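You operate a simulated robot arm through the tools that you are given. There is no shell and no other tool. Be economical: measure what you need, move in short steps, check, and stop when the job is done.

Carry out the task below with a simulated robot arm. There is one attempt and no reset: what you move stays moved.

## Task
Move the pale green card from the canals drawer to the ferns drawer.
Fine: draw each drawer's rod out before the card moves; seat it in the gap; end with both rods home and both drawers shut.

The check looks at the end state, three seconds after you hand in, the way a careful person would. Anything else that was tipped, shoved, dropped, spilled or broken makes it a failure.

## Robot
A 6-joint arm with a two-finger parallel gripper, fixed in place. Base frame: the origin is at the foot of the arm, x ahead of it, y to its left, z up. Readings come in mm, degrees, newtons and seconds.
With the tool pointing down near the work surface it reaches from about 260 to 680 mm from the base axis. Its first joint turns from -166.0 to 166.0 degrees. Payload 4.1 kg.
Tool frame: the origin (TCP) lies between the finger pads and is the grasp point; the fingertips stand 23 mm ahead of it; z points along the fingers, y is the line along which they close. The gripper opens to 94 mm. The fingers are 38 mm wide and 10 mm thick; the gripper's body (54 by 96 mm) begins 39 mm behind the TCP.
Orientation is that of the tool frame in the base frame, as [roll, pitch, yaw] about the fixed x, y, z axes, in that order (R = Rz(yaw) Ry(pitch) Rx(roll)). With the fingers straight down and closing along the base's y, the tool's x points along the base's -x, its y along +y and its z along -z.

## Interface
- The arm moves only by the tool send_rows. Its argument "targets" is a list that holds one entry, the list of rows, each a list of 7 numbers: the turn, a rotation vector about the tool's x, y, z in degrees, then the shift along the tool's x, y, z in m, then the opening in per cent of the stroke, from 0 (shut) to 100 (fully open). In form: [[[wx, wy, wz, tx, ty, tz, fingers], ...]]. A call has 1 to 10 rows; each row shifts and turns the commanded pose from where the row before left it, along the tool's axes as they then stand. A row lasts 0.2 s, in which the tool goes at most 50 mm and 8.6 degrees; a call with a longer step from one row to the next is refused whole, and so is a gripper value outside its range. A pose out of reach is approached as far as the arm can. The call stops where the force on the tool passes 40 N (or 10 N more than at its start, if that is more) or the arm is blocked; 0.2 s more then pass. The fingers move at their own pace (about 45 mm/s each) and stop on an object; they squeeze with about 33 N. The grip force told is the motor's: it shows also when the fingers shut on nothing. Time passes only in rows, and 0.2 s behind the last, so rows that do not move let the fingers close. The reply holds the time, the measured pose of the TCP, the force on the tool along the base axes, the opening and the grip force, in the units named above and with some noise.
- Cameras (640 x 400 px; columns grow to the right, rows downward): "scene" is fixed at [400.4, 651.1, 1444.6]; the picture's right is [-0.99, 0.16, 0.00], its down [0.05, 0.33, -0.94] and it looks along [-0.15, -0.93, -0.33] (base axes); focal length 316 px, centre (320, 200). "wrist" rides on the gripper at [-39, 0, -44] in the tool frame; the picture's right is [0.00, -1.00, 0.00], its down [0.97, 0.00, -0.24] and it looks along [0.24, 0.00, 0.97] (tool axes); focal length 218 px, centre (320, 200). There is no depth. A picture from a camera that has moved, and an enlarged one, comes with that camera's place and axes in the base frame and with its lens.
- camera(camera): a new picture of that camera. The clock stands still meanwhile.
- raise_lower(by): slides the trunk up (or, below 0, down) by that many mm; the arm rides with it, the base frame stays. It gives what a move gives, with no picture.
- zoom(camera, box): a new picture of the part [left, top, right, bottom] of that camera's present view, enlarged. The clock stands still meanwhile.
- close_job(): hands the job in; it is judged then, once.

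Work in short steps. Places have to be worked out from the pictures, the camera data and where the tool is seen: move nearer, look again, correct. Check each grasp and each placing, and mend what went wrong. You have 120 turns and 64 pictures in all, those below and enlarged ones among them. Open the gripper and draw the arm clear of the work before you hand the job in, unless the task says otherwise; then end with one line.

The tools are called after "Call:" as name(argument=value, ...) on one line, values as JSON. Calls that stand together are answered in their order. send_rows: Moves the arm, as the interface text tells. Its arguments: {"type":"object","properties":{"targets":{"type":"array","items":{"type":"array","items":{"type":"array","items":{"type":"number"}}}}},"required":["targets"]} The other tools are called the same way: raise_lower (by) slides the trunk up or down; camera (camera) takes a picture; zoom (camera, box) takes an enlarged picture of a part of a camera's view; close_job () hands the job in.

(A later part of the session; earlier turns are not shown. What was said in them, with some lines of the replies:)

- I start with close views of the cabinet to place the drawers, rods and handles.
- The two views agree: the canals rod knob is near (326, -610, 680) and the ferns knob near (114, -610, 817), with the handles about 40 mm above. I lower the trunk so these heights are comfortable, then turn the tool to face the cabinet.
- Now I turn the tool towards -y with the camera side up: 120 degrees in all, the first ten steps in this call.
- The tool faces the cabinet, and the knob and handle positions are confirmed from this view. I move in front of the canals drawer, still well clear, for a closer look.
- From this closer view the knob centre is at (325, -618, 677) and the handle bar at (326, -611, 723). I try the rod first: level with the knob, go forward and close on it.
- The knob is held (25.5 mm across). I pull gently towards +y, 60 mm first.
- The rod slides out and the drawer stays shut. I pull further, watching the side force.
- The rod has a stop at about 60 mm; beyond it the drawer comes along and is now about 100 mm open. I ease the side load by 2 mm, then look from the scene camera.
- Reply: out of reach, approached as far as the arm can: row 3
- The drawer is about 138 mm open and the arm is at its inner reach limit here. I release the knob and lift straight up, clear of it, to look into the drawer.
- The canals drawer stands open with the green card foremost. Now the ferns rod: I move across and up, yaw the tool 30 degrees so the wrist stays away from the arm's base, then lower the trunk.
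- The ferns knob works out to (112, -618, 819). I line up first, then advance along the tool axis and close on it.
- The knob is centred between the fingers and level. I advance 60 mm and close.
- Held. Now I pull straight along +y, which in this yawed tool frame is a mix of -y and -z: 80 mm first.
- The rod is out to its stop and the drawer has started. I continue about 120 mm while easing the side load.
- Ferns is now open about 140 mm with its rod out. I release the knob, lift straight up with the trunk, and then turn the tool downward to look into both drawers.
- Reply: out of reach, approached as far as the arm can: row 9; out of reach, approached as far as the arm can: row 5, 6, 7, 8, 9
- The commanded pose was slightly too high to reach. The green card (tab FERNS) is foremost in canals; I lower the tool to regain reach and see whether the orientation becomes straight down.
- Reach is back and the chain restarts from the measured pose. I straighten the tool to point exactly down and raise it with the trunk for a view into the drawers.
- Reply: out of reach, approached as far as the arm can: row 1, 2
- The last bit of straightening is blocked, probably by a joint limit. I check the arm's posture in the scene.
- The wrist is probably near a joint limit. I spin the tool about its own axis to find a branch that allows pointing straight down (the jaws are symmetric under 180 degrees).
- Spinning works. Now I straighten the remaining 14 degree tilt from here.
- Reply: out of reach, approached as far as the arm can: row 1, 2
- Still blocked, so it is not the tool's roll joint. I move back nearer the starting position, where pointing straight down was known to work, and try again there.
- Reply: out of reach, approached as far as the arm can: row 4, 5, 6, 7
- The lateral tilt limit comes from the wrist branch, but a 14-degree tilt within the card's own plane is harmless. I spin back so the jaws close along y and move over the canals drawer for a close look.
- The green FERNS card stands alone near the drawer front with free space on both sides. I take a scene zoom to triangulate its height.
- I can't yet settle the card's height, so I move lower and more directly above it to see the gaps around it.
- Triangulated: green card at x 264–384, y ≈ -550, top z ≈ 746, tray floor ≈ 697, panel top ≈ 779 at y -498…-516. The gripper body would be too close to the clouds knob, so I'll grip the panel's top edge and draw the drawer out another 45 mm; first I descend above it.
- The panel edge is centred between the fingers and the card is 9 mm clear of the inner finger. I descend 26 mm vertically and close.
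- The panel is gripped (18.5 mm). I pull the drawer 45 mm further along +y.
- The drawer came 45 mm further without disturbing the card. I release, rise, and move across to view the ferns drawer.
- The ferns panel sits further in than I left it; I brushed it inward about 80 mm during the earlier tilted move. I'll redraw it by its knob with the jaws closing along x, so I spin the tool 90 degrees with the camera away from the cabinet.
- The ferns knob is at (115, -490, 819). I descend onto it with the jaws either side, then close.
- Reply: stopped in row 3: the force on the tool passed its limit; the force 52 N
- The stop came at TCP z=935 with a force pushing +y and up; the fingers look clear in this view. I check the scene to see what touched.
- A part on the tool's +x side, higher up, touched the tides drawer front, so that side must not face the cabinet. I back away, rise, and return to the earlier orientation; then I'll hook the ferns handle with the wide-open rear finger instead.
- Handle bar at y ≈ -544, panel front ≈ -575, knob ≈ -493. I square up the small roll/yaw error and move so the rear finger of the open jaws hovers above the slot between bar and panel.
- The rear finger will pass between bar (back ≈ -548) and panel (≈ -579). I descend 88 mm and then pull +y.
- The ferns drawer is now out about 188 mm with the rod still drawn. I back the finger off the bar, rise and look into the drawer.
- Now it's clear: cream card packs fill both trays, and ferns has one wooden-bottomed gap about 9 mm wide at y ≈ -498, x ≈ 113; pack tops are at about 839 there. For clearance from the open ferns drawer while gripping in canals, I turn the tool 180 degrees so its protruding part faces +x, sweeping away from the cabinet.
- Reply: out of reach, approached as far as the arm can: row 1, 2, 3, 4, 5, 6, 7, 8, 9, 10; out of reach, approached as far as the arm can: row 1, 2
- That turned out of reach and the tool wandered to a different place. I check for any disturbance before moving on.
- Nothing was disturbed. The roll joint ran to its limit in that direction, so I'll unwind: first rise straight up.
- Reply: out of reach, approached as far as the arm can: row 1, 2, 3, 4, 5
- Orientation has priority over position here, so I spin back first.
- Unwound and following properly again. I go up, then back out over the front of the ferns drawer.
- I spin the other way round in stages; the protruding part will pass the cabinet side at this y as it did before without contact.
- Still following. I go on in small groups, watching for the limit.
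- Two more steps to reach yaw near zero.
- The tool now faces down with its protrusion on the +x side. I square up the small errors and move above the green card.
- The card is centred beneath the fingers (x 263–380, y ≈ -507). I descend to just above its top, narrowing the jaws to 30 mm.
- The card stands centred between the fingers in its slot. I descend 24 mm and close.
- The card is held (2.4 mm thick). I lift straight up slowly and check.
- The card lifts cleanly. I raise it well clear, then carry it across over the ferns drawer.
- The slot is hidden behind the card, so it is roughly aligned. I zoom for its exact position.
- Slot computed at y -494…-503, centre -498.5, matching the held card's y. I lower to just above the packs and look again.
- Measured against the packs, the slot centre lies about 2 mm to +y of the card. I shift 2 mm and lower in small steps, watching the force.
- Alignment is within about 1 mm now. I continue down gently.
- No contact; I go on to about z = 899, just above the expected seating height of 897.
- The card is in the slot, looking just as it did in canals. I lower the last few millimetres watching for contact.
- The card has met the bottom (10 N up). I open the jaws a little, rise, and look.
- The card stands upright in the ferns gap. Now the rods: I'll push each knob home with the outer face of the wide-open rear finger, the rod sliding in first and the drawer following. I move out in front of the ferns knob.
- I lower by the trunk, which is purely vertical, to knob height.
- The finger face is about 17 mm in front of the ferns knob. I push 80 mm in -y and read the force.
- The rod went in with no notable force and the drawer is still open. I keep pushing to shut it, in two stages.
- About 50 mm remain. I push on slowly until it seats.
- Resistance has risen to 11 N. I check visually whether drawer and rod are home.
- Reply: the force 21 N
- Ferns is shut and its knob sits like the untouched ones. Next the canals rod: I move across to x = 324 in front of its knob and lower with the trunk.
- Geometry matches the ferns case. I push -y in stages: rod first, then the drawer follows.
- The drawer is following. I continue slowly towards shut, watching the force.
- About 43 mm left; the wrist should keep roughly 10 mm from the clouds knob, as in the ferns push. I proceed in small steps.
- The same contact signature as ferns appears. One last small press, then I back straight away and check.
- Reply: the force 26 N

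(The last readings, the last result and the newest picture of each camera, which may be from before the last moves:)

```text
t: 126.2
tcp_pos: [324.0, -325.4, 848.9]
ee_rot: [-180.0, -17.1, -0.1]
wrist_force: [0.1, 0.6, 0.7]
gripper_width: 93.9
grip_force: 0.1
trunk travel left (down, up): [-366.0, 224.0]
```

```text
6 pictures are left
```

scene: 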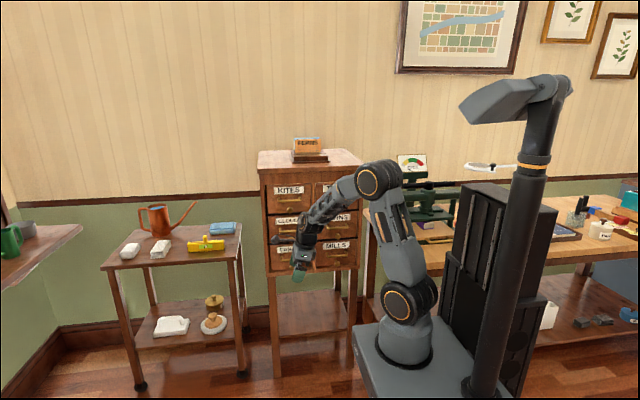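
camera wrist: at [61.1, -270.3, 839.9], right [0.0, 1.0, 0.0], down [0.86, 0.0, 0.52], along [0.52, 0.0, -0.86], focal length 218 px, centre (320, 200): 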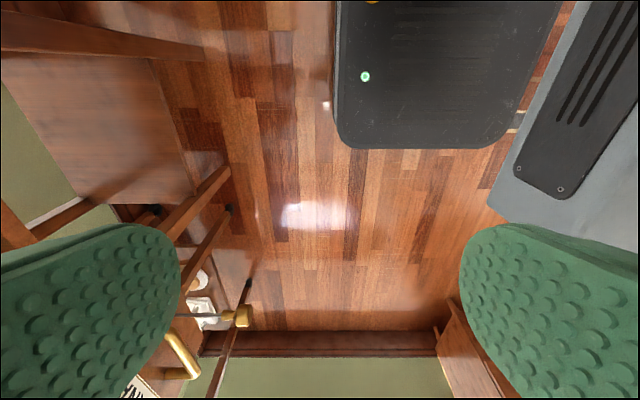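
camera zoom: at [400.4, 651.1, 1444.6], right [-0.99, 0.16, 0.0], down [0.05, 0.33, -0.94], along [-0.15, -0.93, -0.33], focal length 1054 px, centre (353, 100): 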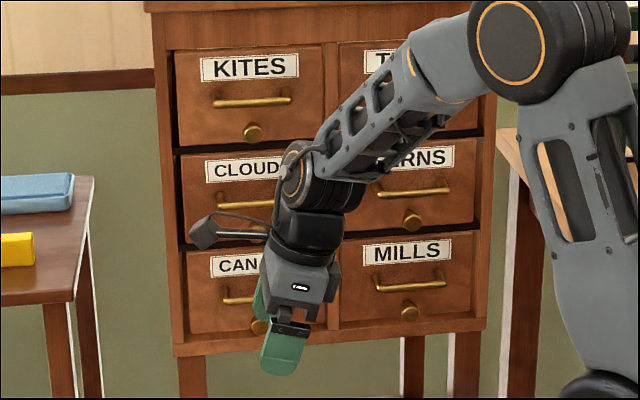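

Both drawers look shut. I raise the arm out of the line of sight for a clear comparison of all knobs and fronts.

Call:
raise_lower(by=220)

Call:
zoom(camera="scene", box=[255, 175, 365, 285])

Call:
camera(camera="wrist")

```text
t: 128.5
tcp_pos: [325.1, -326.2, 1070.5]
ee_rot: [180.0, -17.1, -0.1]
wrist_force: [-0.2, 0.3, 0.3]
gripper_width: 94.2
grip_force: 0.2
trunk travel left (down, up): [-586.0, 4.0]
```

```text
3.64 times, centred on (310, 230) of scene
camera zoom: at [400.4, 651.1, 1444.6], right [-0.99, 0.16, 0.0], down [0.05, 0.33, -0.94], along [-0.15, -0.93, -0.33], focal length 1150 px, centre (356, 91)
```

zoom: 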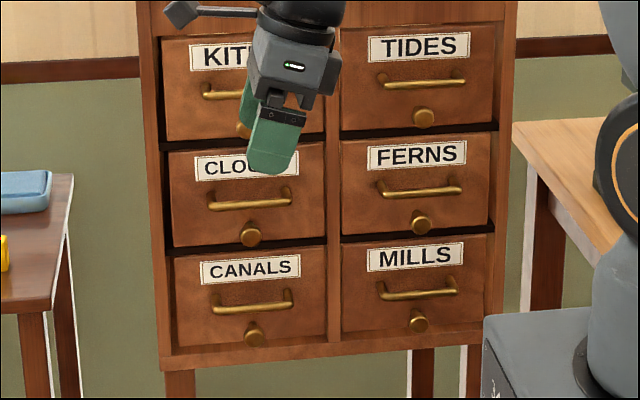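

```text
4 pictures are left
camera wrist: at [275.1, -324.5, 1100.2], right [0.0, 1.0, 0.0], down [0.86, 0.0, 0.52], along [0.52, 0.0, -0.86], focal length 218 px, centre (320, 200)
```

wrist: 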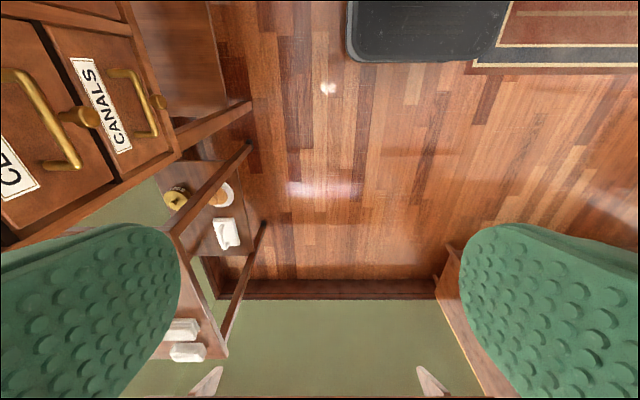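

All fronts are flush, and the canals and ferns knobs sit where they did at the start, matching the untouched drawers. The gripper is open and the arm is clear, so I hand in.

Call:
close_job()

```text
The job is handed in.
```

The pale green card now stands in the gap in the ferns drawer. Both rods are home and both drawers are shut, as far as the last pictures show; along the way I nudged the open ferns drawer partly shut and touched the tides front, with no visible harm from either.
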